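You operate a simulated robot arm through the tools that you are given. There is no shell and no other tool. Be economical: measure what you need, move in short steps, check, and stop when the job is done.

Carry out the task below with a simulated two-armed robot. There is one attempt and no reset: what you move stays moved.

TASK
Shut the grey oven's door and vent, heat it, then switch off.
Fine: door and vent shut and dial to 60 before you switch on; switch off once the needle is in the green; the tray stays in.

Only the result counts: the job must be done as asked and must still hold three seconds after the hand-in. Knocking over, shifting, dropping, spilling or breaking anything else fails it.

THE ROBOT
Two 7-joint arms with two-finger parallel grippers on one trunk, on a base that drives. Base frame: it is fixed to the floor where the robot stands at the start and does not move with it; the origin is under the middle of the robot, x ahead of it, y to its left, z up. Lengths are in m, angles in rad, forces in N, time in s.
The left shoulder is at the start at [0.062, 0.197, 1.279], the right one opposite. With the tool pointing down near the work surface each hand reaches from about 0.18 to 0.7 m from the robot's upright axis, wherever it stands, measured 20 degrees to its own side. Places, roughly: black dial [0.8, 0.2, 1.1]; blue tray (21x15x4 cm) [0.9, 0.2, 0.9]; green slider [0.9, 0.1, 1.2]; grey oven [1, 0.2, 1]; grey oven door [0.6, 0.2, 0.9]; red switch [0.8, 0, 1.1]; small round gauge [0.8, 0.3, 1.1]. Payload 1.57 kg a hand.
The TCP of each hand is the grasp point between the finger pads, 0.03 m short of the fingertips. In the tool frame z runs along the fingers and y along their closing line. Largest opening 0.11 m; finger width 0.024, thickness 0.012; the body of the gripper, 0.048 by 0.112 m, starts 0.078 m behind the TCP.
Orientation is that of the tool frame in the base frame, as [roll, pitch, yaw] about the fixed x, y, z axes, in that order (R = Rz(yaw) Ry(pitch) Rx(roll)). With the fingers straight down and closing along the base's y, the tool's x points along the base's -x, its y along +y and its z along -z.

THE INTERFACE
- The arms move only by the tool apply_moves. It takes "left_increments", "right_increments" or both (then of equal length, played together; a hand with none holds still); each is one flat list of numbers, 7 for each row, row after row: the turn, a rotation vector about the base's x, y, z in rad, then the shift along the base's x, y, z in m, then the gripper command, from -1 (shut) to 1 (fully open), values between in proportion. In form: [ax, ay, az, tx, ty, tz, grip, ax, ay, az, tx, ty, tz, grip, ...]. A call has 1 to 8 rows; each row shifts and turns the commanded pose from where the row before left it. A row lasts 0.2 s, in which the tool goes at most 0.05 m and 0.15 rad; a call with a longer step from one row to the next is refused whole, and so is a gripper value outside its range. Where a pose cannot be reached the arm comes as near as it can. A force on the tool above 90 N (or 10 N above the force at the start of the call, whichever is more), or a blocked arm, ends the call early, and 0.2 s more pass. Each finger travels about 0.072 m/s and halts on what it meets, pressing with about 37 N; the grip force reading is that of the motor and also rises with nothing between the fingers. The clock runs only during rows and for 0.2 s after the last one: add rows that do not move to give the fingers time. It gives the time, the measured TCP pose, the force on the tool (base axes), the opening and the grip force at its end, in the units of the frame above (readings bear some noise), with the torque about the TCP (base axes, N m) and any sound that the robot's microphone picked up, and new pictures: "show" is both (left out), scene, wrist or none (wrist: the cameras of the hands that moved).
- Cameras (640 x 400 px; columns grow to the right, rows downward): "scene" is now at [0.0969, 0.0055, 1.8715]; the picture's right is [0.22, -0.98, -0.00], its down [-0.83, -0.19, -0.52] and it looks along [0.51, 0.11, -0.85] (base axes); focal length 272 px, centre (320, 200). "left" rides on the left gripper at [0.07, -0.016, -0.141] in its tool frame; the picture's right is [0.23, 0.97, 0.00], its down [-0.85, 0.20, -0.48] and it looks along [-0.47, 0.11, 0.88] (tool axes); focal length 222 px, centre (320, 200). "right" rides on the right gripper at [0.07, 0.016, -0.141] in its tool frame; the picture's right is [-0.23, 0.97, 0.00], its down [-0.86, -0.20, -0.48] and it looks along [-0.47, -0.11, 0.88] (tool axes); focal length 222 px, centre (320, 200). There is no depth. A picture from a camera that has moved, and an enlarged one, comes with that camera's place and axes in the base frame and with its lens. The place of the scene camera against the robot may be out by one fixed shift of up to 0.025 m in any direction.
- raise_lower(by): slides the trunk up (or, below 0, down) by that many m; the arms and the scene camera ride with it, the base frame stays. It gives what a move gives, with no picture.
- drive_base(legs): drives the robot by 1 to 6 legs, each [ahead, left, turn to the left] in m, m and rad, along the robot's own axes; the way and the turn of a leg run together, so that a leg with both is an arc; at most 1.5 m and 3.142 rad a leg. The arms and the cameras ride along, it lands a little off, and it stops where it bumps. It gives what a move gives, and a new picture of the scene camera.
- head_to(pan, tilt): turns the head with the scene camera to pan (to the left, within 1.501 rad either way) and tilt (down, from -0.506 to 1.204), counted from straight ahead of the robot. It gives what a move gives, and a new picture of the scene camera.
- enlarge(camera, box): a new picture of the part [left, top, right, bottom] of that camera's present view, enlarged. The clock stands still meanwhile.
- sign_off(): hands the job in; it is judged then, once.

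Work in short steps. Places have to be worked out from the pictures, the camera data and where the tool is seen: move nearer, look again, correct. Check each grasp and each placing, and mend what went wrong. You have 120 turns and 260 pictures in all, those below and enlarged ones among them. Open the grippers and draw the arms clear of the work before you hand the job in, unless the task says otherwise; then end with one line.

The tools are called as a command line: name --argument value ..., lists and objects as JSON in quotes. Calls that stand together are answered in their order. apply_moves: Moves the arms, as the interface text tells. Its arguments: {"type":"object","properties":{"left_increments":{"type":"array","items":{"type":"number"}},"right_increments":{"type":"array","items":{"type":"number"}},"show":{"type":"string","enum":["both","scene","wrist","none"]}},"required":[]} The other tools are called the same way: raise_lower (by) slides the trunk up or down; drive_base (legs) drives the base; head_to (pan, tilt) turns the head that bears the scene camera; enlarge (camera, box) takes an enlarged picture of a part of a camera's view; sign_off () hands the job in.

At the start:

```text
time: 0.0
left_ee_pos: [0.4018, 0.2019, 1.4366]
left_tcp_rot: [3.141, -0.002, 3.141]
left_contact_force: [0.4, 0.6, 0.3]
left_torque: [0.0, -0.02, -0.01]
left_gripper_width: 0.1099
left_grip_force: 0.1
right_ee_pos: [0.4226, -0.1551, 1.4189]
right_tcp_rot: [-3.139, 0.0, -3.142]
right_contact_force: [-0.1, 1.4, -0.7]
right_torque: [-0.01, 0.04, -0.03]
right_gripper_width: 0.11
right_grip_force: 0.0
trunk travel left (down, up): [-0.875, 0.115]
robot x, y, heading: [-0.0003, 0.0025, 0.002]
head pan, tilt: [0.218, 1.025]
```

scene: 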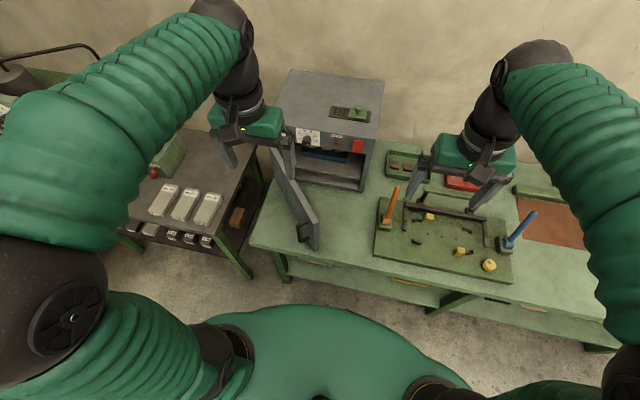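
right: 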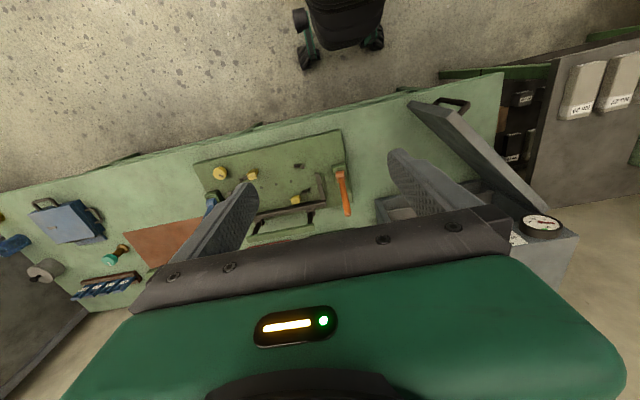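
left: 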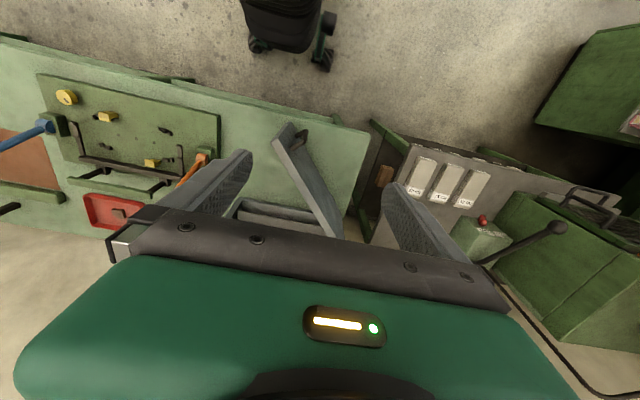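

The oven sits ahead with its door hinged on the left and standing open. I enlarge the view of it to read the controls.

enlarge --camera "scene" --box '[240, 60, 400, 260]'

enlarge --camera "scene" --box '[280, 90, 380, 160]'

```text
2.00 times, centred on (320, 160) of scene
camera zoom: at [0.0969, 0.0055, 1.8715], right [0.22, -0.98, 0.0], down [-0.83, -0.19, -0.52], along [0.51, 0.11, -0.85], focal length 544 px, centre (320, 280)
```

zoom: 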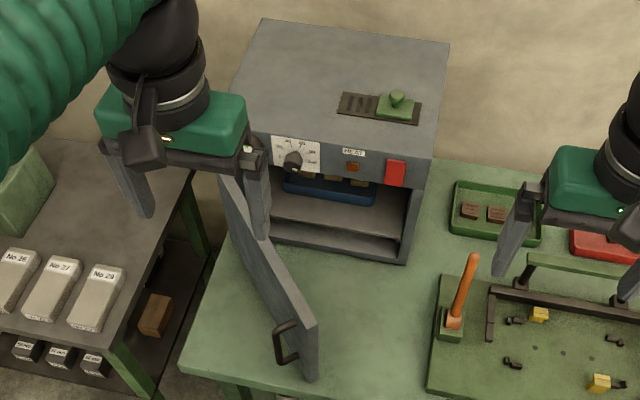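

```text
5.71 times, centred on (330, 125) of scene
camera zoom: at [0.0969, 0.0055, 1.8715], right [0.22, -0.98, 0.0], down [-0.83, -0.19, -0.52], along [0.51, 0.11, -0.85], focal length 1555 px, centre (263, 629)
```

zoom: 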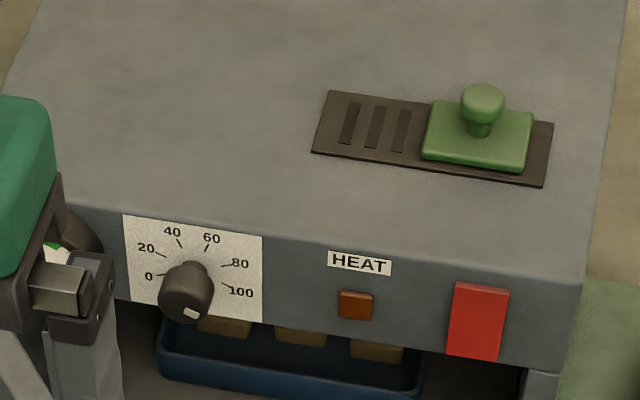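

Left hand blocks the gauge. The door's outer face with the handle faces left, so I close the left gripper and move it out to the left, ahead of pushing the door from that side.

apply_moves --left_increments '[0, 0, 0, 0, 0.05, 0, -1, 0, 0, 0, 0, 0.05, 0, -1, 0, 0, 0, 0, 0.05, 0, -1, 0, 0, 0, 0, 0.05, 0, -1, 0, 0, 0, 0, 0.05, 0, -1]'

```text
time: 1.2
left_ee_pos: [0.4013, 0.4568, 1.4358]
left_tcp_rot: [-3.139, -0.003, 3.141]
left_contact_force: [-0.4, 0.8, 0.9]
left_torque: [-0.02, 0.04, 0.01]
left_gripper_width: 0.0
left_grip_force: 21.4
right_ee_pos: [0.422, -0.1512, 1.4202]
right_tcp_rot: [-3.138, 0.0, 3.141]
right_contact_force: [-0.4, 0.5, -0.3]
right_torque: [-0.03, -0.02, -0.02]
right_gripper_width: 0.11
right_grip_force: 0.1
trunk travel left (down, up): [-0.875, 0.115]
robot x, y, heading: [0.002, -0.0004, -0.001]
head pan, tilt: [0.218, 1.025]
camera scene: at [0.0987, 0.0097, 1.8714], right [0.22, -0.98, 0.0], down [-0.83, -0.19, -0.52], along [0.51, 0.11, -0.86], focal length 272 px, centre (320, 200)
camera left: at [0.3331, 0.4393, 1.5777], right [-0.23, 0.97, 0.0], down [0.86, 0.2, 0.48], along [0.47, 0.11, -0.88], focal length 222 px, centre (320, 200)
```

scene: 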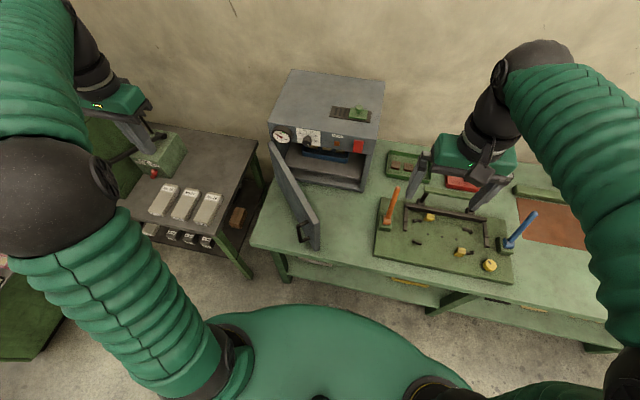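
left: 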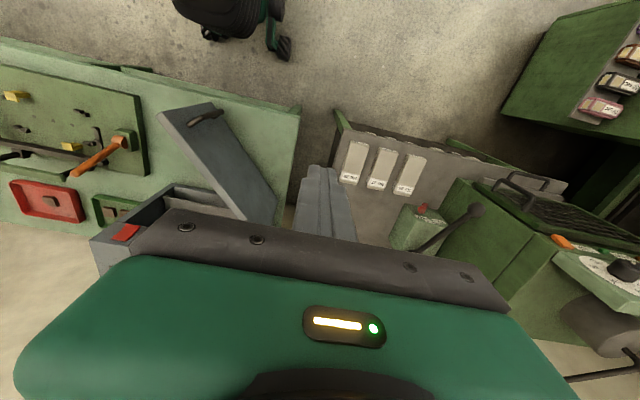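

The gauge is now uncovered. I enlarge both the panel and the door.

enlarge --camera "scene" --box '[265, 120, 325, 158]'

enlarge --camera "scene" --box '[250, 120, 390, 250]'

enlarge --camera "left" --box '[80, 90, 300, 270]'

```text
10.53 times, centred on (295, 139) of scene
camera zoom: at [0.0987, 0.0097, 1.8714], right [0.22, -0.98, 0.0], down [-0.83, -0.19, -0.52], along [0.51, 0.11, -0.86], focal length 2865 px, centre (583, 842)
```

zoom: 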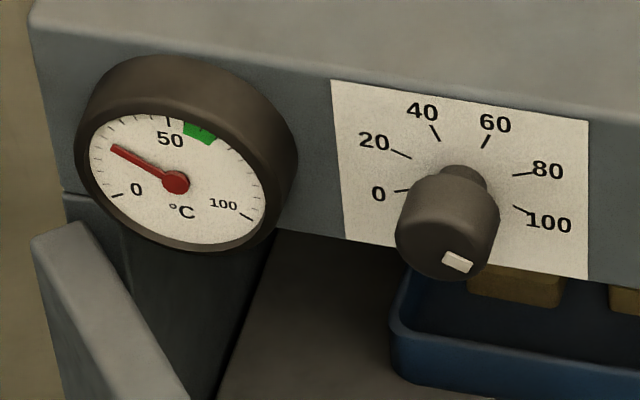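

```text
3.08 times, centred on (320, 185) of scene
camera zoom: at [0.0987, 0.0097, 1.8714], right [0.22, -0.98, 0.0], down [-0.83, -0.19, -0.52], along [0.51, 0.11, -0.86], focal length 837 px, centre (320, 246)
```

zoom: 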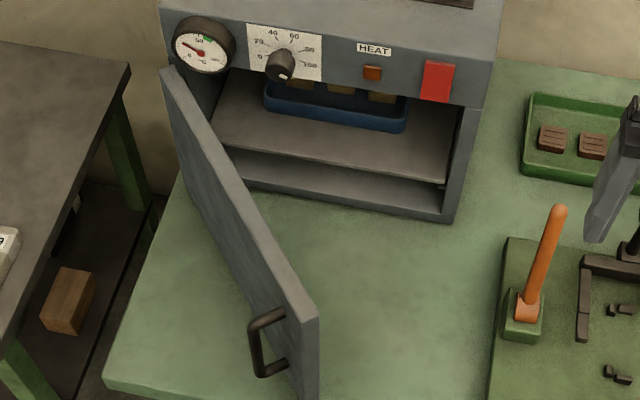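

```text
2.22 times, centred on (190, 180) of left
camera zoom: at [0.3331, 0.4393, 1.5777], right [-0.23, 0.97, 0.0], down [0.86, 0.2, 0.48], along [0.47, 0.11, -0.88], focal length 494 px, centre (609, 244)
```

zoom: 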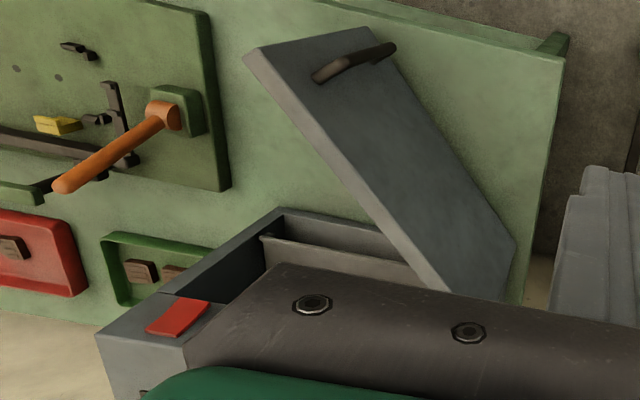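

By triangulation the door's free top edge is near (0.48, 0.12, 1.05), with the hinge near (0.79, 0.31). I'll tip the left tool to point forward, so the closed fingertips can push the door's outer face from below panel height.

apply_moves --left_increments '[0, -0.1428, 0, 0.01, 0, -0.02, -1, 0, -0.1428, 0, 0.01, 0, -0.02, -1, 0, -0.1428, 0, 0.01, 0, -0.02, -1, 0, -0.1428, 0, 0.01, 0, -0.02, -1, 0, -0.1428, 0, 0.01, 0, -0.02, -1, 0, -0.1428, 0, 0.01, 0, -0.02, -1, 0, -0.1428, 0, 0.01, 0, -0.02, -1, 0, -0.1428, 0, 0.01, 0, -0.02, -1]' --show "none"

apply_moves --left_increments '[0, -0.1428, 0, 0.0, 0, -0.03, -1, 0, -0.1428, 0, 0.0, 0, -0.03, -1, 0, -0.1428, 0, 0.0, 0, -0.03, -1, 0, 0, -0.13, 0, 0, -0.03, -1, 0, 0, -0.13, 0, 0, -0.03, -1, 0, 0, -0.13, 0, 0, -0.02, -1, 0, 0, -0.13, 0, 0, -0.02, -1, 0, 0, -0.13, 0, 0, -0.02, -1]'

```text
time: 3.0
left_ee_pos: [0.4833, 0.4557, 1.2746]
left_tcp_rot: [-3.134, 1.141, -3.133]
left_contact_force: [0.6, 0.2, 0.5]
left_torque: [0.0, 0.03, -0.07]
left_gripper_width: 0.0003
left_grip_force: 21.2
right_ee_pos: [0.424, -0.1523, 1.4195]
right_tcp_rot: [-3.138, -0.003, -3.138]
right_contact_force: [-0.4, -0.2, 0.9]
right_torque: [-0.01, 0.01, 0.02]
right_gripper_width: 0.1101
right_grip_force: 0.1
trunk travel left (down, up): [-0.875, 0.115]
robot x, y, heading: [0.003, -0.0003, -0.0]
head pan, tilt: [0.218, 1.025]
```

```text
time: 4.8
left_ee_pos: [0.4809, 0.455, 1.0668]
left_tcp_rot: [-1.576, 1.569, -2.225]
left_contact_force: [0.3, -0.6, 0.9]
left_torque: [0.02, -0.02, -0.01]
left_gripper_width: 0.0
left_grip_force: 20.6
right_ee_pos: [0.4215, -0.1529, 1.4193]
right_tcp_rot: [-3.14, 0.0, -3.14]
right_contact_force: [-0.3, 0.1, 0.0]
right_torque: [0.0, 0.01, 0.0]
right_gripper_width: 0.1101
right_grip_force: 0.0
trunk travel left (down, up): [-0.875, 0.115]
robot x, y, heading: [0.0016, 0.0007, 0.001]
head pan, tilt: [0.218, 1.025]
camera scene: at [0.0969, 0.0104, 1.8715], right [0.22, -0.98, 0.0], down [-0.83, -0.19, -0.52], along [0.51, 0.11, -0.86], focal length 272 px, centre (320, 200)
camera left: at [0.3586, 0.5264, 0.9967], right [0.59, 0.77, -0.23], down [-0.26, 0.45, 0.85], along [0.76, -0.45, 0.47], focal length 222 px, centre (320, 200)
```

scene: 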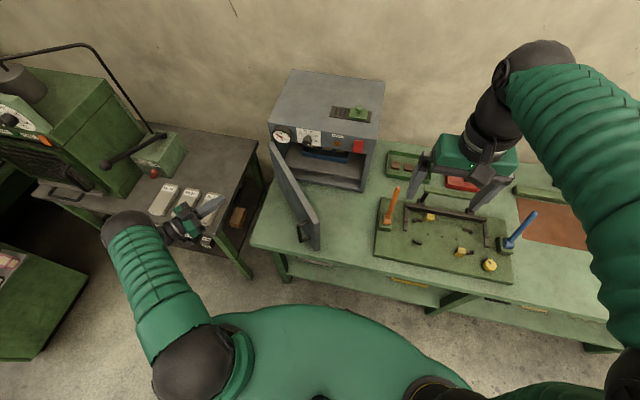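
left: 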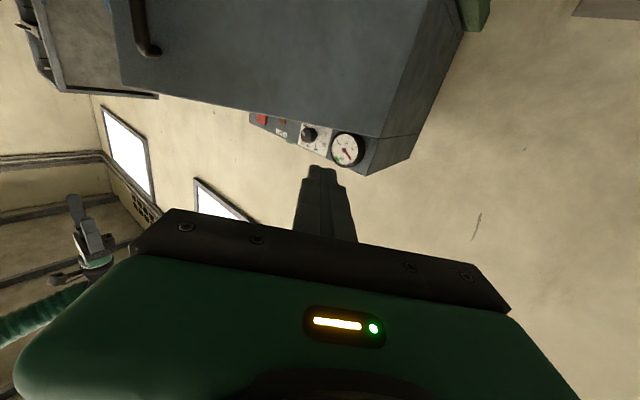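

From this angle the wrist camera sees the door's outer face and the dial upside down. I zoom in on the dial.

enlarge --camera "left" --box '[240, 100, 380, 180]'

```text
4.57 times, centred on (310, 140) of left
camera zoom: at [0.3586, 0.5264, 0.9967], right [0.59, 0.77, -0.23], down [-0.26, 0.45, 0.85], along [0.76, -0.45, 0.47], focal length 1015 px, centre (366, 474)
```

zoom: 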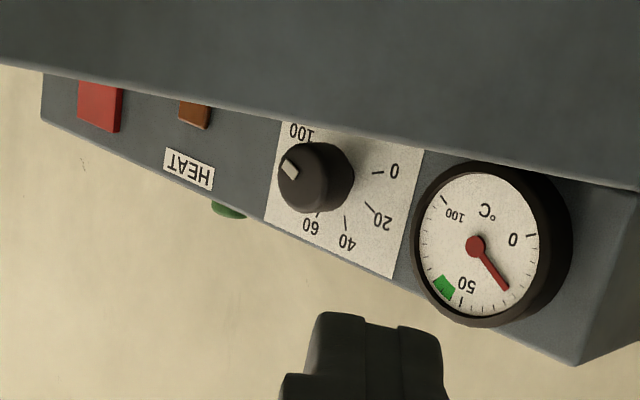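

The dial's mark points at about 100, so it needs turning back to 60; the knob face is near (0.77, 0.206, 1.118). I now bring the fingertips up to the door's outer face.

apply_moves --left_increments '[0, 0, 0, 0.02, -0.03, -0.02, -1, 0, 0, 0, 0.02, -0.03, -0.02, -1, 0, 0, 0, 0.02, -0.03, -0.02, -1, 0, 0, 0, 0.02, -0.03, -0.02, -1, 0, 0, 0, 0.01, -0.03, -0.01, -1]'

```text
time: 6.0
left_ee_pos: [0.5714, 0.3036, 0.9775]
left_tcp_rot: [-2.636, 1.57, 2.999]
left_contact_force: [0.1, 0.5, -0.1]
left_torque: [-0.02, 0.0, -0.01]
left_gripper_width: 0.0
left_grip_force: 22.2
right_ee_pos: [0.4216, -0.1554, 1.4187]
right_tcp_rot: [-3.138, 0.0, -3.142]
right_contact_force: [0.0, 0.6, -0.7]
right_torque: [0.02, -0.01, -0.02]
right_gripper_width: 0.1097
right_grip_force: 0.0
trunk travel left (down, up): [-0.875, 0.115]
robot x, y, heading: [-0.0018, 0.0012, 0.003]
head pan, tilt: [0.218, 1.025]
camera scene: at [0.0984, 0.0068, 1.8714], right [0.22, -0.98, 0.0], down [-0.83, -0.19, -0.52], along [0.51, 0.11, -0.86], focal length 272 px, centre (320, 200)
camera left: at [0.4497, 0.3747, 0.9074], right [0.59, 0.78, -0.23], down [-0.26, 0.45, 0.86], along [0.77, -0.44, 0.47], focal length 222 px, centre (320, 200)
```

scene: 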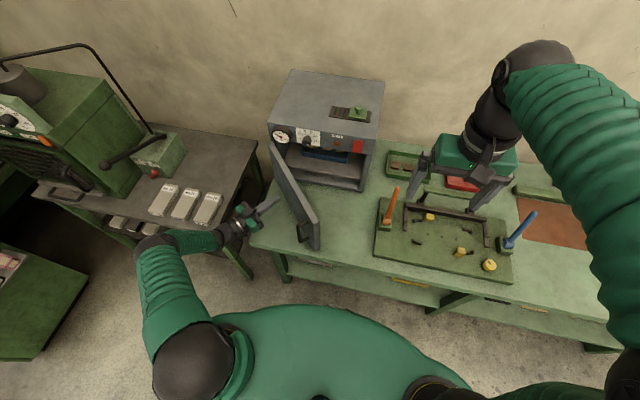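
left: 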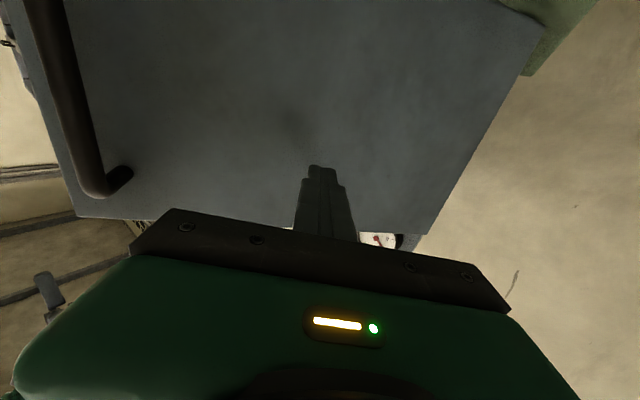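

Tip is about 8 cm from the face, beside the handle. I push along the door's arc.

apply_moves --left_increments '[0, 0, 0, 0.003, -0.04, 0, -1, 0, 0, 0, 0.003, -0.04, 0, -1, 0, 0, 0, 0.02, -0.03, 0, -1, 0, 0, 0, 0.02, -0.02, 0, -1, 0, 0, 0, 0.02, -0.018, 0, -1]'

```text
time: 7.2
left_ee_pos: [0.6385, 0.1544, 0.9775]
left_tcp_rot: [0.716, 1.571, 0.067]
left_contact_force: [0.1, 0.5, 0.6]
left_torque: [0.0, -0.03, 0.02]
left_gripper_width: 0.0002
left_grip_force: 21.0
right_ee_pos: [0.422, -0.1549, 1.4188]
right_tcp_rot: [-3.141, 0.002, -3.14]
right_contact_force: [0.4, -0.1, -0.4]
right_torque: [0.04, 0.0, 0.01]
right_gripper_width: 0.11
right_grip_force: 0.1
trunk travel left (down, up): [-0.875, 0.115]
robot x, y, heading: [0.0001, 0.0023, -0.002]
head pan, tilt: [0.218, 1.025]
camera scene: at [0.0988, 0.0058, 1.8714], right [0.22, -0.98, 0.0], down [-0.83, -0.19, -0.52], along [0.51, 0.11, -0.86], focal length 272 px, centre (320, 200)
camera left: at [0.5158, 0.2263, 0.9079], right [0.59, 0.78, -0.23], down [-0.26, 0.45, 0.86], along [0.77, -0.44, 0.47], focal length 222 px, centre (320, 200)
```

scene: 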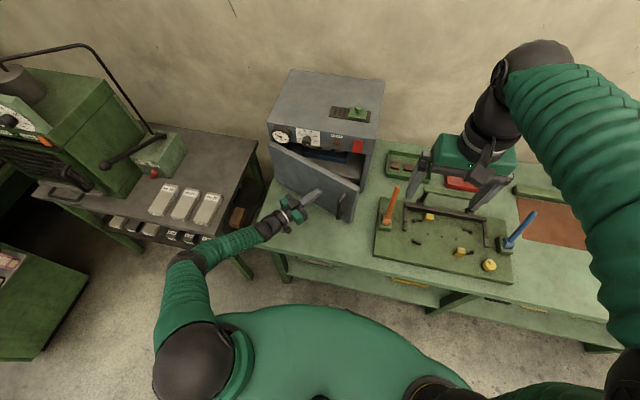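
left: 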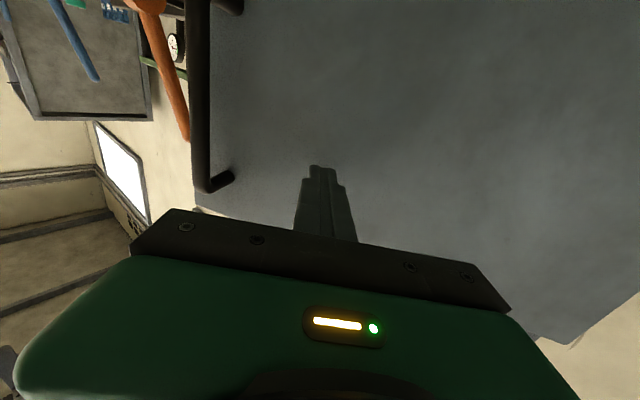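

The door is swinging shut and no force shows. I keep following the arc, turning the tool to face the oven.

apply_moves --left_increments '[0, 0, 0.08, 0.022, -0.008, 0, -1, 0, 0, 0.08, 0.022, -0.008, 0, -1, 0, 0, 0.08, 0.022, -0.006, 0, -1, 0, 0, 0.08, 0.02, -0.004, 0, -1]'

```text
time: 8.0
left_ee_pos: [0.6972, 0.3573, 1.0069]
left_tcp_rot: [1.408, 1.478, 1.265]
left_contact_force: [-0.6, 1.3, 0.1]
left_torque: [0.0, 0.0, -0.01]
left_gripper_width: 0.0
left_grip_force: 21.7
right_ee_pos: [0.4186, -0.1517, 1.4211]
right_tcp_rot: [-3.138, 0.004, -3.141]
right_contact_force: [-1.0, 0.5, 0.0]
right_torque: [-0.02, 0.0, 0.01]
right_gripper_width: 0.11
right_grip_force: 0.0
trunk travel left (down, up): [-0.875, 0.115]
robot x, y, heading: [-0.0014, -0.0014, -0.001]
head pan, tilt: [0.218, 1.025]
stopped in row 3 (left hand): the arm was blocked; the commanded pose is now the measured one
camera scene: at [0.0953, 0.0112, 1.8716], right [0.22, -0.98, 0.0], down [-0.83, -0.19, -0.52], along [0.51, 0.11, -0.85], focal length 272 px, centre (320, 200)
camera left: at [0.5567, 0.366, 0.9342], right [0.14, 0.98, -0.14], down [-0.47, 0.19, 0.86], along [0.87, -0.06, 0.49], focal length 222 px, centre (320, 200)
```

scene: 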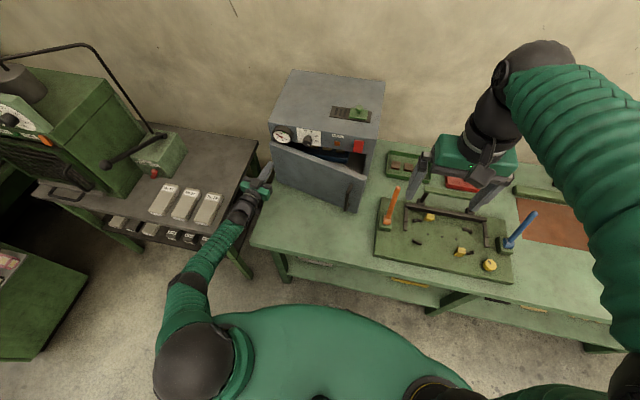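
left: 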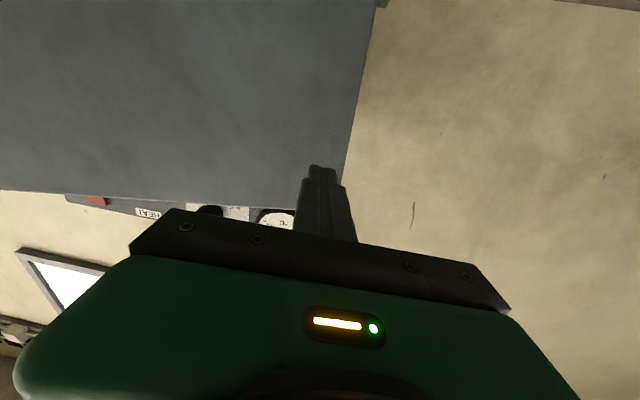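

The left arm flipped configuration and swung left, but the door stays part shut and the oven looks unmoved. I back off, bring the hand in front of the door again, and then push straight ahead.

apply_moves --left_increments '[0, 0, 0, -0.035, 0, 0, -1, 0, 0, 0, -0.035, 0, 0, -1, 0, 0, 0, -0.035, -0.02, 0, -1, 0, 0, 0, 0, -0.04, -0.007, -1, 0, 0, 0, 0, -0.04, -0.007, -1, 0, 0, 0, 0, -0.04, -0.006, -1, 0, 0, 0, 0, -0.04, -0.006, -1]'

```text
time: 8.9
left_ee_pos: [0.5768, 0.3886, 1.0096]
left_tcp_rot: [1.778, 1.29, 1.627]
left_contact_force: [0.0, 0.2, 0.2]
left_torque: [0.0, 0.0, 0.0]
left_gripper_width: 0.0
left_grip_force: 21.2
right_ee_pos: [0.4196, -0.1521, 1.4208]
right_tcp_rot: [-3.139, 0.003, -3.14]
right_contact_force: [-0.4, 0.7, -0.4]
right_torque: [-0.03, 0.03, -0.03]
right_gripper_width: 0.1099
right_grip_force: 0.0
trunk travel left (down, up): [-0.875, 0.115]
robot x, y, heading: [-0.0015, -0.0019, -0.002]
head pan, tilt: [0.218, 1.025]
stopped in row 4 (left hand): the arm was blocked; the commanded pose is now the measured one
camera scene: at [0.0955, 0.01, 1.8716], right [0.22, -0.98, 0.0], down [-0.83, -0.19, -0.52], along [0.51, 0.11, -0.85], focal length 272 px, centre (320, 200)
camera left: at [0.4329, 0.4114, 0.9456], right [0.15, 0.99, 0.05], down [-0.43, 0.02, 0.9], along [0.89, -0.15, 0.43], focal length 222 px, centre (320, 200)
```

scene: 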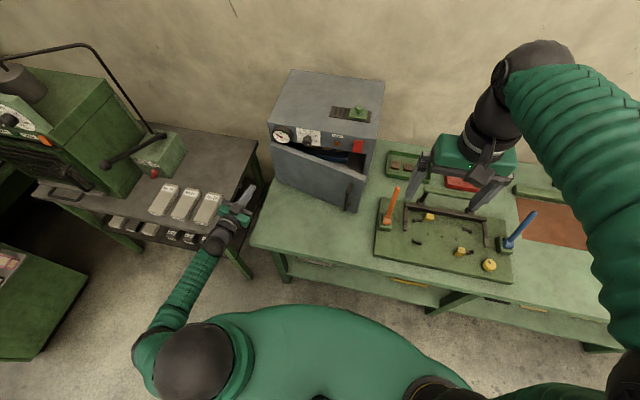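
left: 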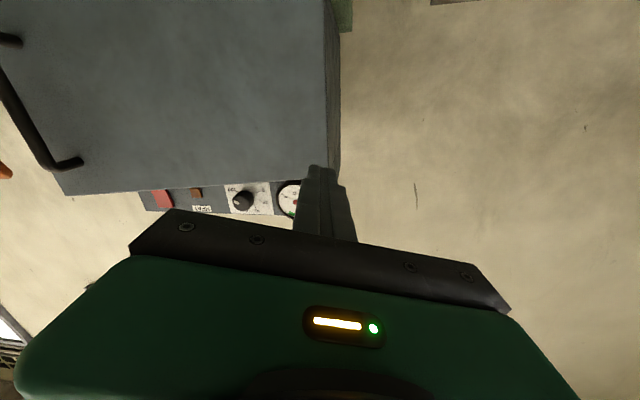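

The left arm runs into its limits when folded this close to the body. The right hand reaches the rest of the arc better, so I close it, tip it forward and bring it to the left at a safe height, moving the left hand further out.

apply_moves --right_increments '[0, -0.1428, 0, 0, 0.033, -0.01, -1, 0, -0.1428, 0, 0, 0.033, -0.01, -1, 0, -0.1428, 0, 0, 0.033, -0.01, -1, 0, -0.1428, 0, 0, 0.033, -0.01, -1, 0, -0.1428, 0, 0, 0.033, -0.01, -1, 0, -0.1428, 0, 0, 0.033, -0.01, -1, 0, -0.1428, 0, 0, 0.033, -0.01, -1, 0, -0.1428, 0, 0, 0.033, -0.01, -1]' --left_increments '[0, 0, 0, -0.005, 0.015, 0, -1, 0, 0, 0, -0.005, 0.015, 0, -1, 0, 0, 0, -0.005, 0.015, 0, -1, 0, 0, 0, -0.005, 0.015, 0, -1, 0, 0, 0, -0.005, 0.015, 0, -1, 0, 0, 0, -0.005, 0.015, 0, -1, 0, 0, 0, 0, 0, 0, -1, 0, 0, 0, 0, 0, 0, -1]' --show "scene"

```text
time: 10.7
left_ee_pos: [0.5478, 0.4775, 1.0078]
left_tcp_rot: [1.777, 1.296, 1.627]
left_contact_force: [0.0, 1.0, -0.3]
left_torque: [0.0, 0.02, -0.06]
left_gripper_width: 0.0
left_grip_force: 21.4
right_ee_pos: [0.4208, 0.1133, 1.3383]
right_tcp_rot: [-3.135, 1.145, -3.135]
right_contact_force: [-1.0, 0.7, 0.1]
right_torque: [-0.03, 0.0, -0.03]
right_gripper_width: 0.0001
right_grip_force: 21.5
trunk travel left (down, up): [-0.875, 0.115]
robot x, y, heading: [0.0017, -0.0011, -0.003]
head pan, tilt: [0.218, 1.025]
camera scene: at [0.0983, 0.0133, 1.8714], right [0.22, -0.98, 0.0], down [-0.83, -0.19, -0.52], along [0.51, 0.11, -0.86], focal length 272 px, centre (320, 200)
```

scene: 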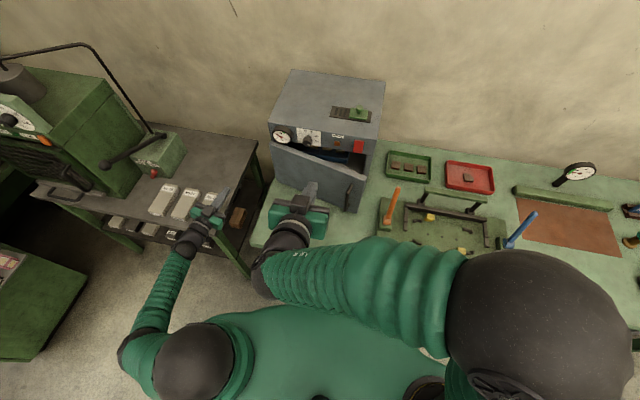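

The right arm has a clean line to the door. I finish the tilt and descend in front of it.

apply_moves --right_increments '[0, -0.1428, 0, 0.005, 0, -0.04, -1, 0, -0.1428, 0, 0.005, 0, -0.04, -1, 0, -0.1428, 0, 0.005, 0, -0.045, -1, 0, 0, 0, 0.005, 0, -0.045, -1, 0, 0, 0, 0.005, 0, -0.045, -1, 0, 0, 0, 0.005, 0, -0.045, -1, 0, 0, 0, 0.01, 0, -0.045, -1, 0, 0, 0, 0.01, 0, -0.035, -1]'

```text
time: 11.4
left_ee_pos: [0.5475, 0.4745, 1.0125]
left_tcp_rot: [1.768, 1.296, 1.618]
left_contact_force: [1.1, 0.3, 0.1]
left_torque: [0.0, 0.01, 0.02]
left_gripper_width: 0.0001
left_grip_force: 20.7
right_ee_pos: [0.4605, 0.1015, 1.3957]
right_tcp_rot: [1.12, 1.305, 1.073]
right_contact_force: [-0.8, -0.3, -0.1]
right_torque: [-0.01, -0.03, 0.03]
right_gripper_width: 0.0
right_grip_force: 21.2
trunk travel left (down, up): [-0.875, 0.115]
robot x, y, heading: [0.0001, 0.0028, -0.002]
head pan, tilt: [0.218, 1.025]
stopped in row 3 (right hand): the arm was blocked; the commanded pose is now the measured one
camera scene: at [0.0965, 0.0119, 1.8738], right [0.22, -0.98, 0.0], down [-0.83, -0.19, -0.52], along [0.51, 0.11, -0.85], focal length 272 px, centre (320, 200)
camera right: at [0.3301, 0.1418, 1.3154], right [0.0, 0.89, 0.45], down [-0.59, -0.36, 0.72], along [0.81, -0.27, 0.52], focal length 222 px, centre (320, 200)
```

scene: 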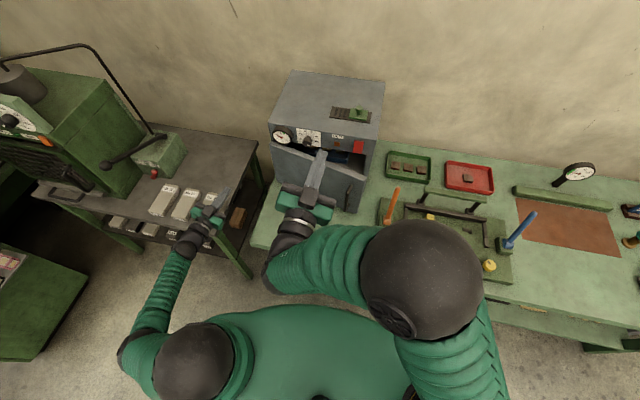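
right: 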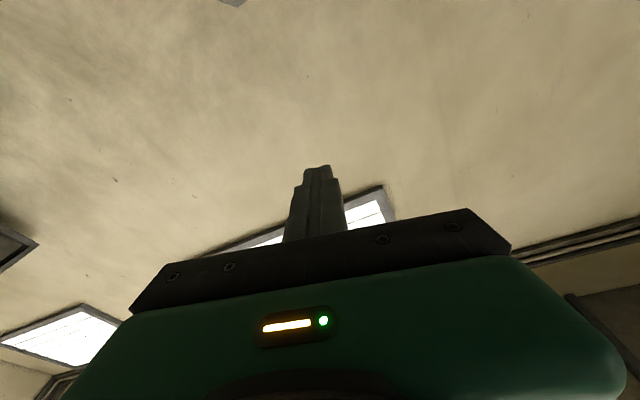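

The arm hits the same folded-pose limit here. Backing the base off a little will let the arms extend when pointing forward.

drive_base --legs '[[-0.15, 0, 0]]'

```text
time: 12.8
left_ee_pos: [0.3988, 0.4746, 1.0078]
left_tcp_rot: [1.782, 1.293, 1.633]
left_contact_force: [-0.4, -0.2, 1.0]
left_torque: [0.02, 0.02, -0.01]
left_gripper_width: 0.0
left_grip_force: 21.5
right_ee_pos: [0.3131, 0.102, 1.3948]
right_tcp_rot: [1.134, 1.299, 1.092]
right_contact_force: [0.8, -0.5, 0.0]
right_torque: [-0.02, 0.04, 0.02]
right_gripper_width: 0.0
right_grip_force: 21.2
trunk travel left (down, up): [-0.875, 0.115]
robot x, y, heading: [-0.1444, 0.0013, 0.0]
head pan, tilt: [0.218, 1.025]
camera scene: at [-0.0482, 0.0088, 1.8715], right [0.22, -0.98, 0.0], down [-0.84, -0.19, -0.52], along [0.5, 0.11, -0.86], focal length 272 px, centre (320, 200)
```

scene: 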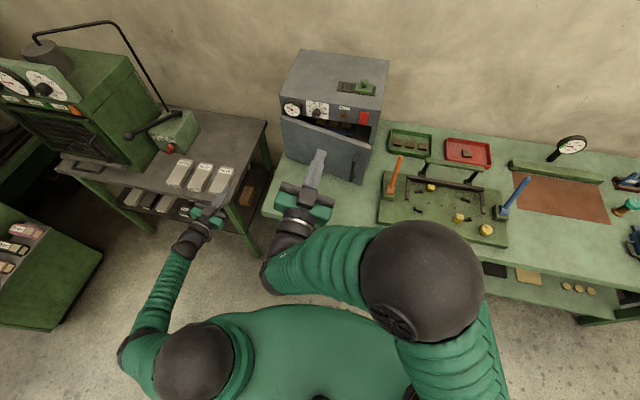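

Now there is room. I extend the right hand forward and lower it in front of the door, levelling the tool slightly.

apply_moves --right_increments '[0, 0.03, 0, 0.03, 0, -0.02, -1, 0, 0.03, 0, 0.03, 0, -0.035, -1, 0, 0.03, 0, 0.03, 0, -0.04, -1, 0, 0.03, 0, 0.03, 0, -0.04, -1, 0, 0.03, 0, 0.02, 0, -0.045, -1, 0, 0, 0, 0.02, 0, -0.045, -1, 0, 0, 0, 0.01, 0, -0.048, -1]'

```text
time: 13.6
left_ee_pos: [0.3966, 0.4713, 1.0097]
left_tcp_rot: [1.768, 1.289, 1.621]
left_contact_force: [0.0, -0.5, 0.2]
left_torque: [0.0, 0.01, -0.02]
left_gripper_width: 0.0
left_grip_force: 21.0
right_ee_pos: [0.3899, 0.1001, 1.4256]
right_tcp_rot: [1.146, 1.139, 1.11]
right_contact_force: [0.0, -0.6, -0.9]
right_torque: [0.02, 0.01, -0.01]
right_gripper_width: 0.0
right_grip_force: 21.5
trunk travel left (down, up): [-0.875, 0.115]
robot x, y, heading: [-0.1498, 0.0014, 0.0]
head pan, tilt: [0.218, 1.025]
stopped in row 3 (right hand): the arm was blocked; the commanded pose is now the measured one
camera scene: at [-0.0521, 0.0088, 1.8703], right [0.22, -0.98, 0.0], down [-0.83, -0.19, -0.52], along [0.51, 0.11, -0.86], focal length 272 px, centre (320, 200)
camera right: at [0.2642, 0.1507, 1.3428], right [-0.04, 0.81, 0.58], down [-0.63, -0.47, 0.62], along [0.78, -0.34, 0.53], focal length 222 px, centre (320, 200)
```

scene: 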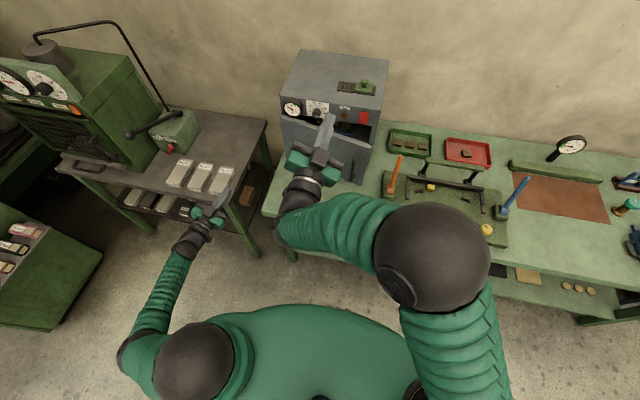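
right: 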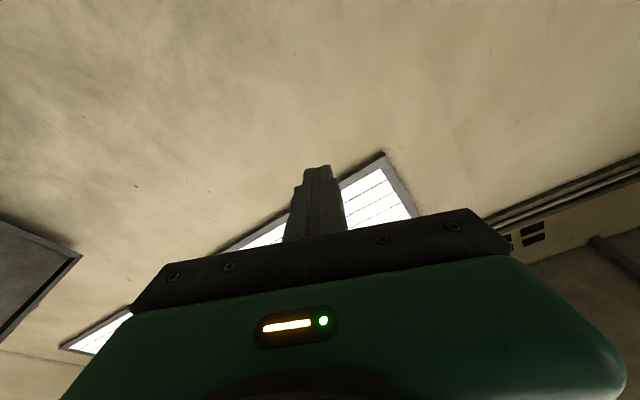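

That pose is at a wrist limit; a 45-degree downward tilt is enough for pushing anyway. I turn the right tool back down, remove its roll and shift it right.

apply_moves --right_increments '[0, 0.13, 0, 0, -0.02, 0.0, -1, 0, 0.13, 0, 0, -0.02, 0.0, -1, -0.065, 0.12, 0, 0, -0.02, 0.0, -1, -0.065, 0.12, 0, 0, -0.02, 0.0, -1, -0.065, 0.12, 0, 0, -0.02, 0, -1, -0.065, 0.12, 0, 0, -0.02, 0, -1, -0.065, 0.12, 0, 0, -0.02, 0, -1, -0.065, 0.1, 0, 0, -0.02, 0, -1]'

```text
time: 15.4
left_ee_pos: [0.3963, 0.4715, 1.0099]
left_tcp_rot: [1.768, 1.291, 1.618]
left_contact_force: [-0.1, 0.1, 0.5]
left_torque: [0.0, -0.01, -0.01]
left_gripper_width: 0.0003
left_grip_force: 21.8
right_ee_pos: [0.3885, -0.0568, 1.4191]
right_tcp_rot: [-2.952, 0.825, 3.095]
right_contact_force: [0.2, -0.2, -0.7]
right_torque: [-0.02, 0.0, 0.03]
right_gripper_width: 0.0
right_grip_force: 21.4
trunk travel left (down, up): [-0.875, 0.115]
robot x, y, heading: [-0.1488, -0.001, -0.001]
head pan, tilt: [0.218, 1.025]
camera scene: at [-0.0531, 0.0077, 1.8714], right [0.22, -0.98, 0.0], down [-0.83, -0.19, -0.52], along [0.51, 0.11, -0.86], focal length 272 px, centre (320, 200)
camera right: at [0.2441, -0.0075, 1.4607], right [0.33, 0.94, 0.04], down [0.2, -0.12, 0.97], along [0.92, -0.31, -0.23], focal length 222 px, centre (320, 200)
```

scene: 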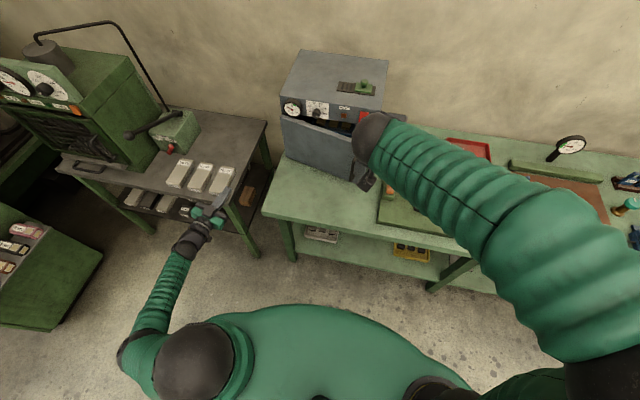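
right: 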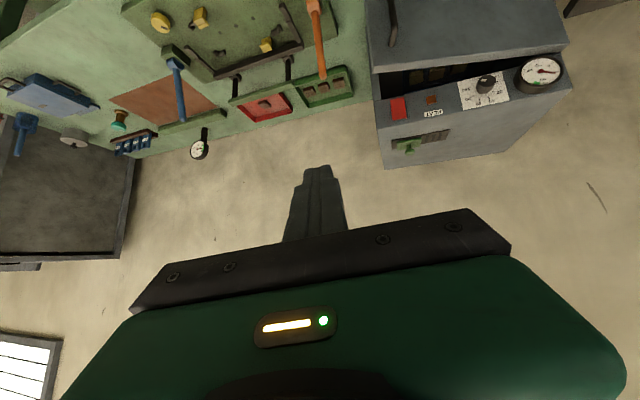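

Now the arm has its elbow up and a good 45° pose. I lower it in front of the door, trimming yaw.

apply_moves --right_increments '[0, 0, 0.04, 0, 0.015, -0.045, -1, 0, 0, 0.04, 0, 0.015, -0.045, -1, 0, 0, 0.04, 0, 0.015, -0.045, -1, 0, 0, 0.04, 0, 0.015, -0.045, -1, 0, 0, 0.04, 0.0, 0.015, -0.045, -1, 0, 0, 0.04, 0.0, 0.015, -0.045, -1, 0, 0, 0.04, 0.02, 0.015, -0.045, -1, 0, 0, 0.04, 0.02, 0.015, -0.045, -1]'

```text
refused: row 7 steps farther than a row can; nothing moved
```

Row 7 was just over the step limit; I'll trim it.

apply_moves --right_increments '[0, 0, 0.04, 0, 0.015, -0.045, -1, 0, 0, 0.04, 0, 0.015, -0.045, -1, 0, 0, 0.04, 0, 0.015, -0.045, -1, 0, 0, 0.04, 0, 0.015, -0.045, -1, 0, 0, 0.04, 0.0, 0.015, -0.045, -1, 0, 0, 0.04, 0.0, 0.015, -0.045, -1, 0, 0, 0.04, 0.015, 0.01, -0.045, -1, 0, 0, 0.04, 0.015, 0.01, -0.045, -1]'

```text
time: 17.2
left_ee_pos: [0.3982, 0.4718, 1.0114]
left_tcp_rot: [1.773, 1.291, 1.623]
left_contact_force: [0.1, 0.2, -0.7]
left_torque: [0.03, -0.02, 0.0]
left_gripper_width: 0.0
left_grip_force: 21.5
right_ee_pos: [0.419, 0.0542, 1.0604]
right_tcp_rot: [-2.953, 0.825, -2.869]
right_contact_force: [-0.2, 0.2, 0.6]
right_torque: [0.03, 0.02, 0.03]
right_gripper_width: 0.0
right_grip_force: 21.1
trunk travel left (down, up): [-0.875, 0.115]
robot x, y, heading: [-0.1498, -0.0045, 0.004]
head pan, tilt: [0.218, 1.025]
camera scene: at [-0.0495, 0.0086, 1.8713], right [0.22, -0.98, 0.0], down [-0.84, -0.19, -0.52], along [0.5, 0.11, -0.86], focal length 272 px, centre (320, 200)
camera right: at [0.266, 0.055, 1.1008], right [0.02, 1.0, 0.04], down [0.23, -0.05, 0.97], along [0.97, -0.01, -0.23], focal length 222 px, centre (320, 200)
```

scene: 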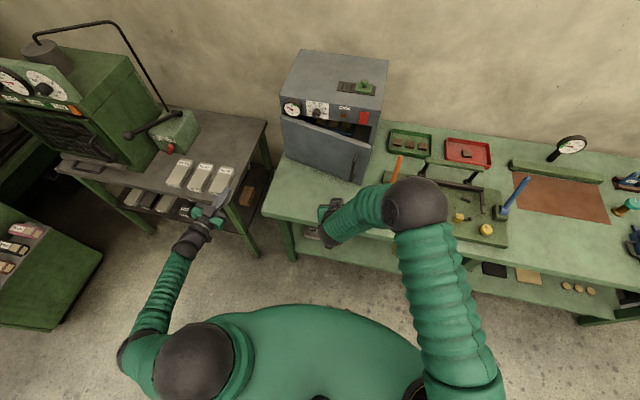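
right: 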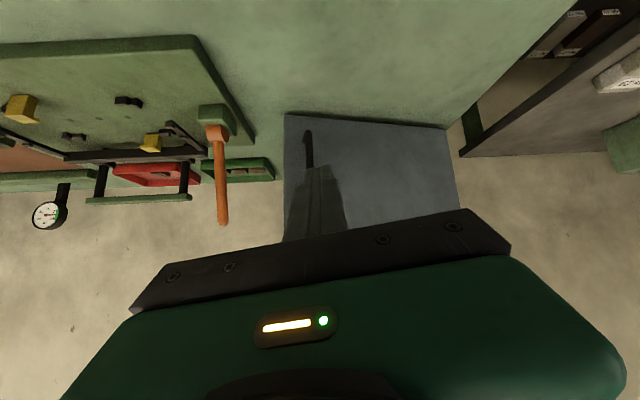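

The handle shows straight ahead (y≈0.035). I shift left to y≈0.13, lower, and push ahead.

apply_moves --right_increments '[0, 0, 0, 0.02, 0.025, -0.025, -1, 0, 0, 0, 0.02, 0.025, -0.025, -1, 0, 0, 0, 0.02, 0.025, -0.02, -1, 0, 0, 0, 0.045, 0, 0, -1, 0, 0, 0, 0.045, 0, 0, -1, 0, 0, 0, 0.03, 0, 0, -1]'

```text
time: 18.6
left_ee_pos: [0.3955, 0.4722, 1.0131]
left_tcp_rot: [1.765, 1.293, 1.615]
left_contact_force: [-0.1, -0.6, 0.4]
left_torque: [-0.02, 0.0, 0.0]
left_gripper_width: 0.0
left_grip_force: 21.8
right_ee_pos: [0.5889, 0.115, 0.9996]
right_tcp_rot: [-2.958, 0.836, -2.893]
right_contact_force: [0.2, 0.1, 0.0]
right_torque: [0.01, 0.01, -0.01]
right_gripper_width: 0.0
right_grip_force: 21.1
right hand out of reach, approached as far as the arm can: row 6
trunk travel left (down, up): [-0.875, 0.115]
robot x, y, heading: [-0.1438, 0.0037, -0.001]
head pan, tilt: [0.218, 1.025]
camera scene: at [-0.0525, 0.0079, 1.8735], right [0.22, -0.98, 0.0], down [-0.83, -0.19, -0.52], along [0.51, 0.11, -0.86], focal length 272 px, centre (320, 200)
camera right: at [0.4361, 0.1193, 1.0387], right [0.04, 1.0, 0.05], down [0.22, -0.06, 0.97], along [0.98, -0.03, -0.22], focal length 222 px, centre (320, 200)
```

scene: 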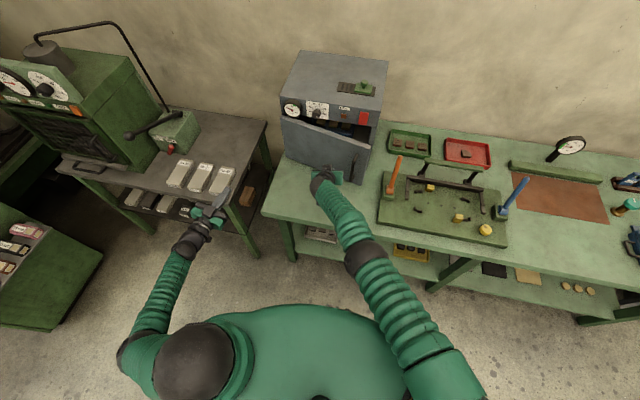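
right: 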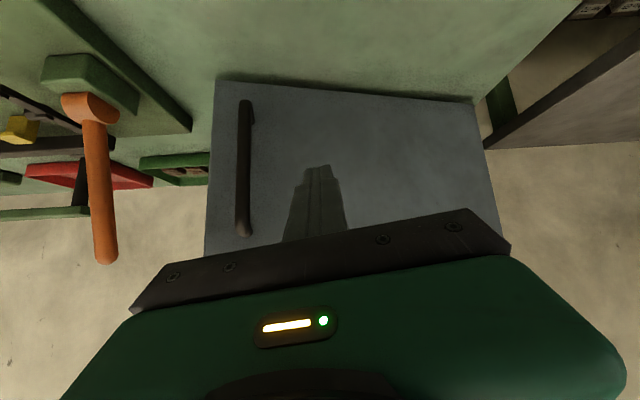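

The arm is at full stretch, so I drive ahead 0.1 m.

drive_base --legs '[[0.1, 0, 0]]'

apply_moves --right_increments '[0, 0, 0, 0.03, 0, 0, -1, 0, 0, 0, 0.03, 0, 0, -1, 0, 0, 0, 0.02, 0, 0, -1]'

```text
time: 19.8
left_ee_pos: [0.492, 0.4728, 1.0129]
left_tcp_rot: [1.752, 1.292, 1.604]
left_contact_force: [-0.7, 0.4, -0.3]
left_torque: [0.02, 0.02, 0.0]
left_gripper_width: 0.0001
left_grip_force: 21.3
right_ee_pos: [0.68, 0.1168, 0.9928]
right_tcp_rot: [-2.95, 0.83, -2.883]
right_contact_force: [0.6, 0.5, -0.1]
right_torque: [-0.03, -0.02, -0.01]
right_gripper_width: 0.0
right_grip_force: 21.1
trunk travel left (down, up): [-0.875, 0.115]
robot x, y, heading: [-0.055, -0.0006, 0.002]
head pan, tilt: [0.218, 1.025]
camera scene: at [0.0385, 0.0111, 1.8712], right [0.22, -0.98, 0.0], down [-0.83, -0.19, -0.52], along [0.51, 0.11, -0.85], focal length 272 px, centre (320, 200)
```

scene: 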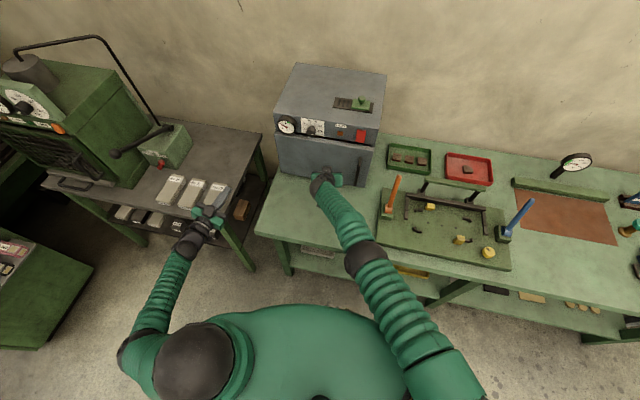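

```text
time: 20.6
left_ee_pos: [0.4952, 0.4724, 1.0099]
left_tcp_rot: [1.77, 1.29, 1.622]
left_contact_force: [-0.4, -0.4, -0.3]
left_torque: [-0.01, 0.01, 0.02]
left_gripper_width: 0.0
left_grip_force: 20.7
right_ee_pos: [0.688, 0.1116, 0.9877]
right_tcp_rot: [-2.954, 0.824, -2.892]
right_contact_force: [0.6, -0.2, -0.6]
right_torque: [-0.03, -0.03, 0.0]
right_gripper_width: 0.0
right_grip_force: 21.4
right hand out of reach, approached as far as the arm can: row 1, 2, 3
trunk travel left (down, up): [-0.875, 0.115]
robot x, y, heading: [-0.0467, -0.0001, 0.005]
head pan, tilt: [0.218, 1.025]
camera scene: at [0.0488, 0.0109, 1.8705], right [0.22, -0.98, 0.0], down [-0.83, -0.19, -0.52], along [0.51, 0.11, -0.86], focal length 272 px, centre (320, 200)
camera right: at [0.5352, 0.1163, 1.028], right [0.04, 1.0, 0.04], down [0.23, -0.05, 0.97], along [0.97, -0.03, -0.23], focal length 222 px, centre (320, 200)
```

scene: 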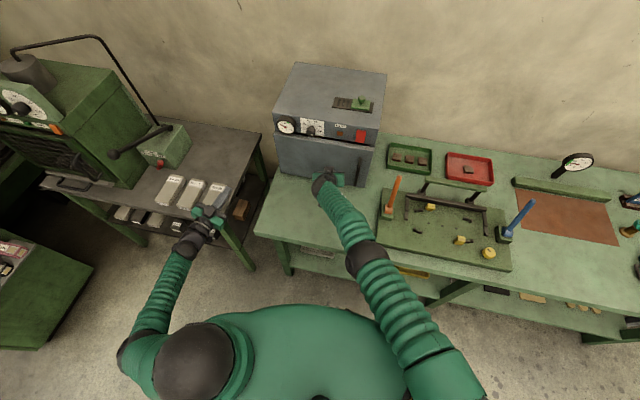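
right: 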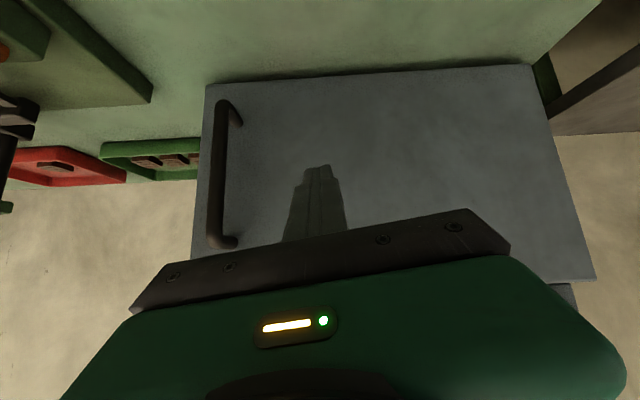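

The door is almost shut. I drive another 0.05 m ahead and look closely.

drive_base --legs '[[0.05, 0, 0]]'

enlarge --camera "scene" --box '[260, 60, 400, 200]'

```text
time: 21.6
left_ee_pos: [0.5439, 0.4682, 1.0136]
left_tcp_rot: [1.762, 1.288, 1.613]
left_contact_force: [1.1, 0.4, 0.4]
left_torque: [0.0, -0.02, 0.01]
left_gripper_width: 0.0
left_grip_force: 21.2
right_ee_pos: [0.7355, 0.1076, 0.9887]
right_tcp_rot: [-2.958, 0.818, -2.909]
right_contact_force: [0.3, 0.6, -0.3]
right_torque: [-0.02, 0.01, -0.01]
right_gripper_width: 0.0001
right_grip_force: 21.3
trunk travel left (down, up): [-0.875, 0.115]
robot x, y, heading: [-0.0015, 0.0017, 0.003]
head pan, tilt: [0.218, 1.025]
stopped in leg 1: the force on the tool passed its limit at 776 N (the readings are from after the stop); the commanded pose is now the measured one
camera scene: at [0.0958, 0.0111, 1.8715], right [0.22, -0.98, 0.0], down [-0.83, -0.19, -0.52], along [0.51, 0.11, -0.86], focal length 272 px, centre (320, 200)
```

scene: 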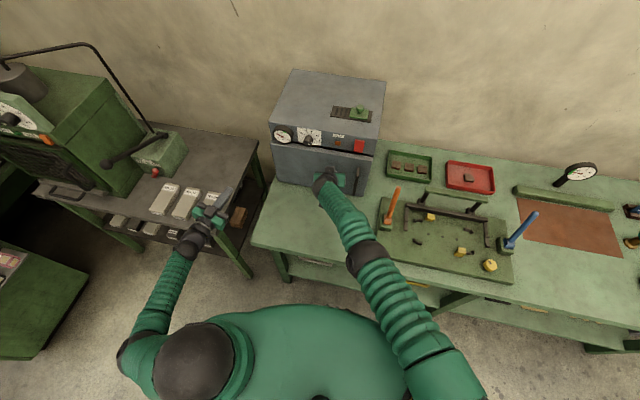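

```text
2.86 times, centred on (330, 130) of scene
camera zoom: at [0.0958, 0.0111, 1.8715], right [0.22, -0.98, 0.0], down [-0.83, -0.19, -0.52], along [0.51, 0.11, -0.86], focal length 778 px, centre (291, 400)
```

zoom: 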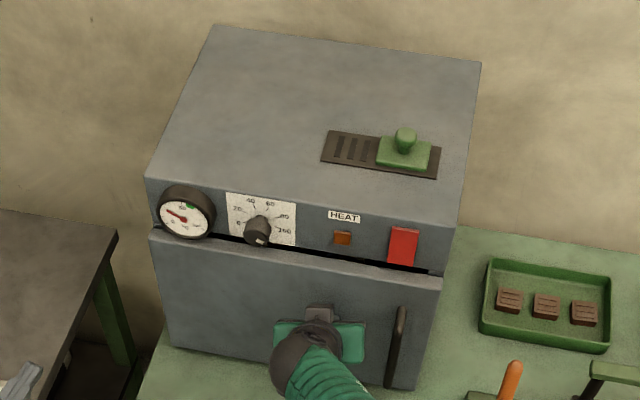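

The door met firm resistance (a force spike); the oven appears in the same place. I pull the right hand back and look at whether the door is flush.

apply_moves --right_increments '[0, 0, 0, -0.04, -0.02, 0.0, -1, 0, 0, 0, -0.04, -0.03, 0.02, -1, 0, 0, 0, -0.03, -0.03, 0.02, -1, 0, 0, 0, -0.03, -0.03, 0.025, -1]'

enlarge --camera "right" --box '[200, 60, 480, 240]'

enlarge --camera "scene" --box '[260, 100, 400, 200]'

```text
refused: row 2 steps farther than a row can; nothing moved
```

```text
2.22 times, centred on (340, 150) of right
camera zoom: at [0.5837, 0.1142, 1.0291], right [0.06, 1.0, 0.04], down [0.23, -0.06, 0.97], along [0.97, -0.04, -0.24], focal length 494 px, centre (276, 311)
```

zoom: 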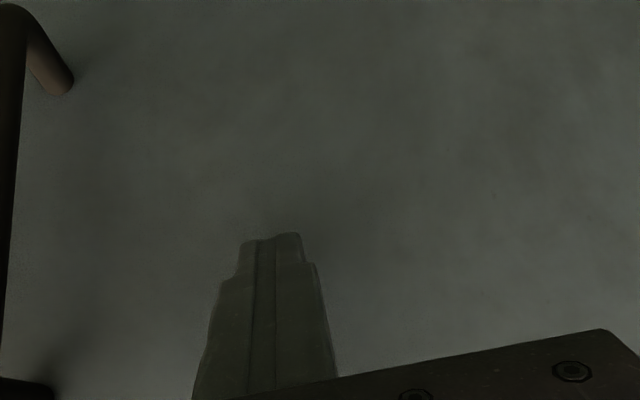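

```text
4.00 times, centred on (330, 150) of scene
camera zoom: at [0.0958, 0.0111, 1.8715], right [0.22, -0.98, 0.0], down [-0.83, -0.19, -0.52], along [0.51, 0.11, -0.86], focal length 1089 px, centre (280, 400)
```

zoom: 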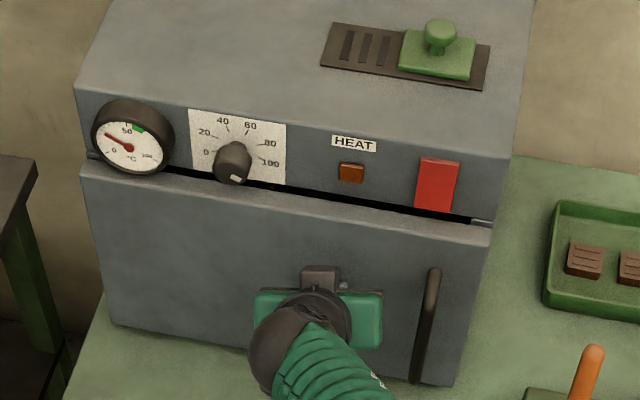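

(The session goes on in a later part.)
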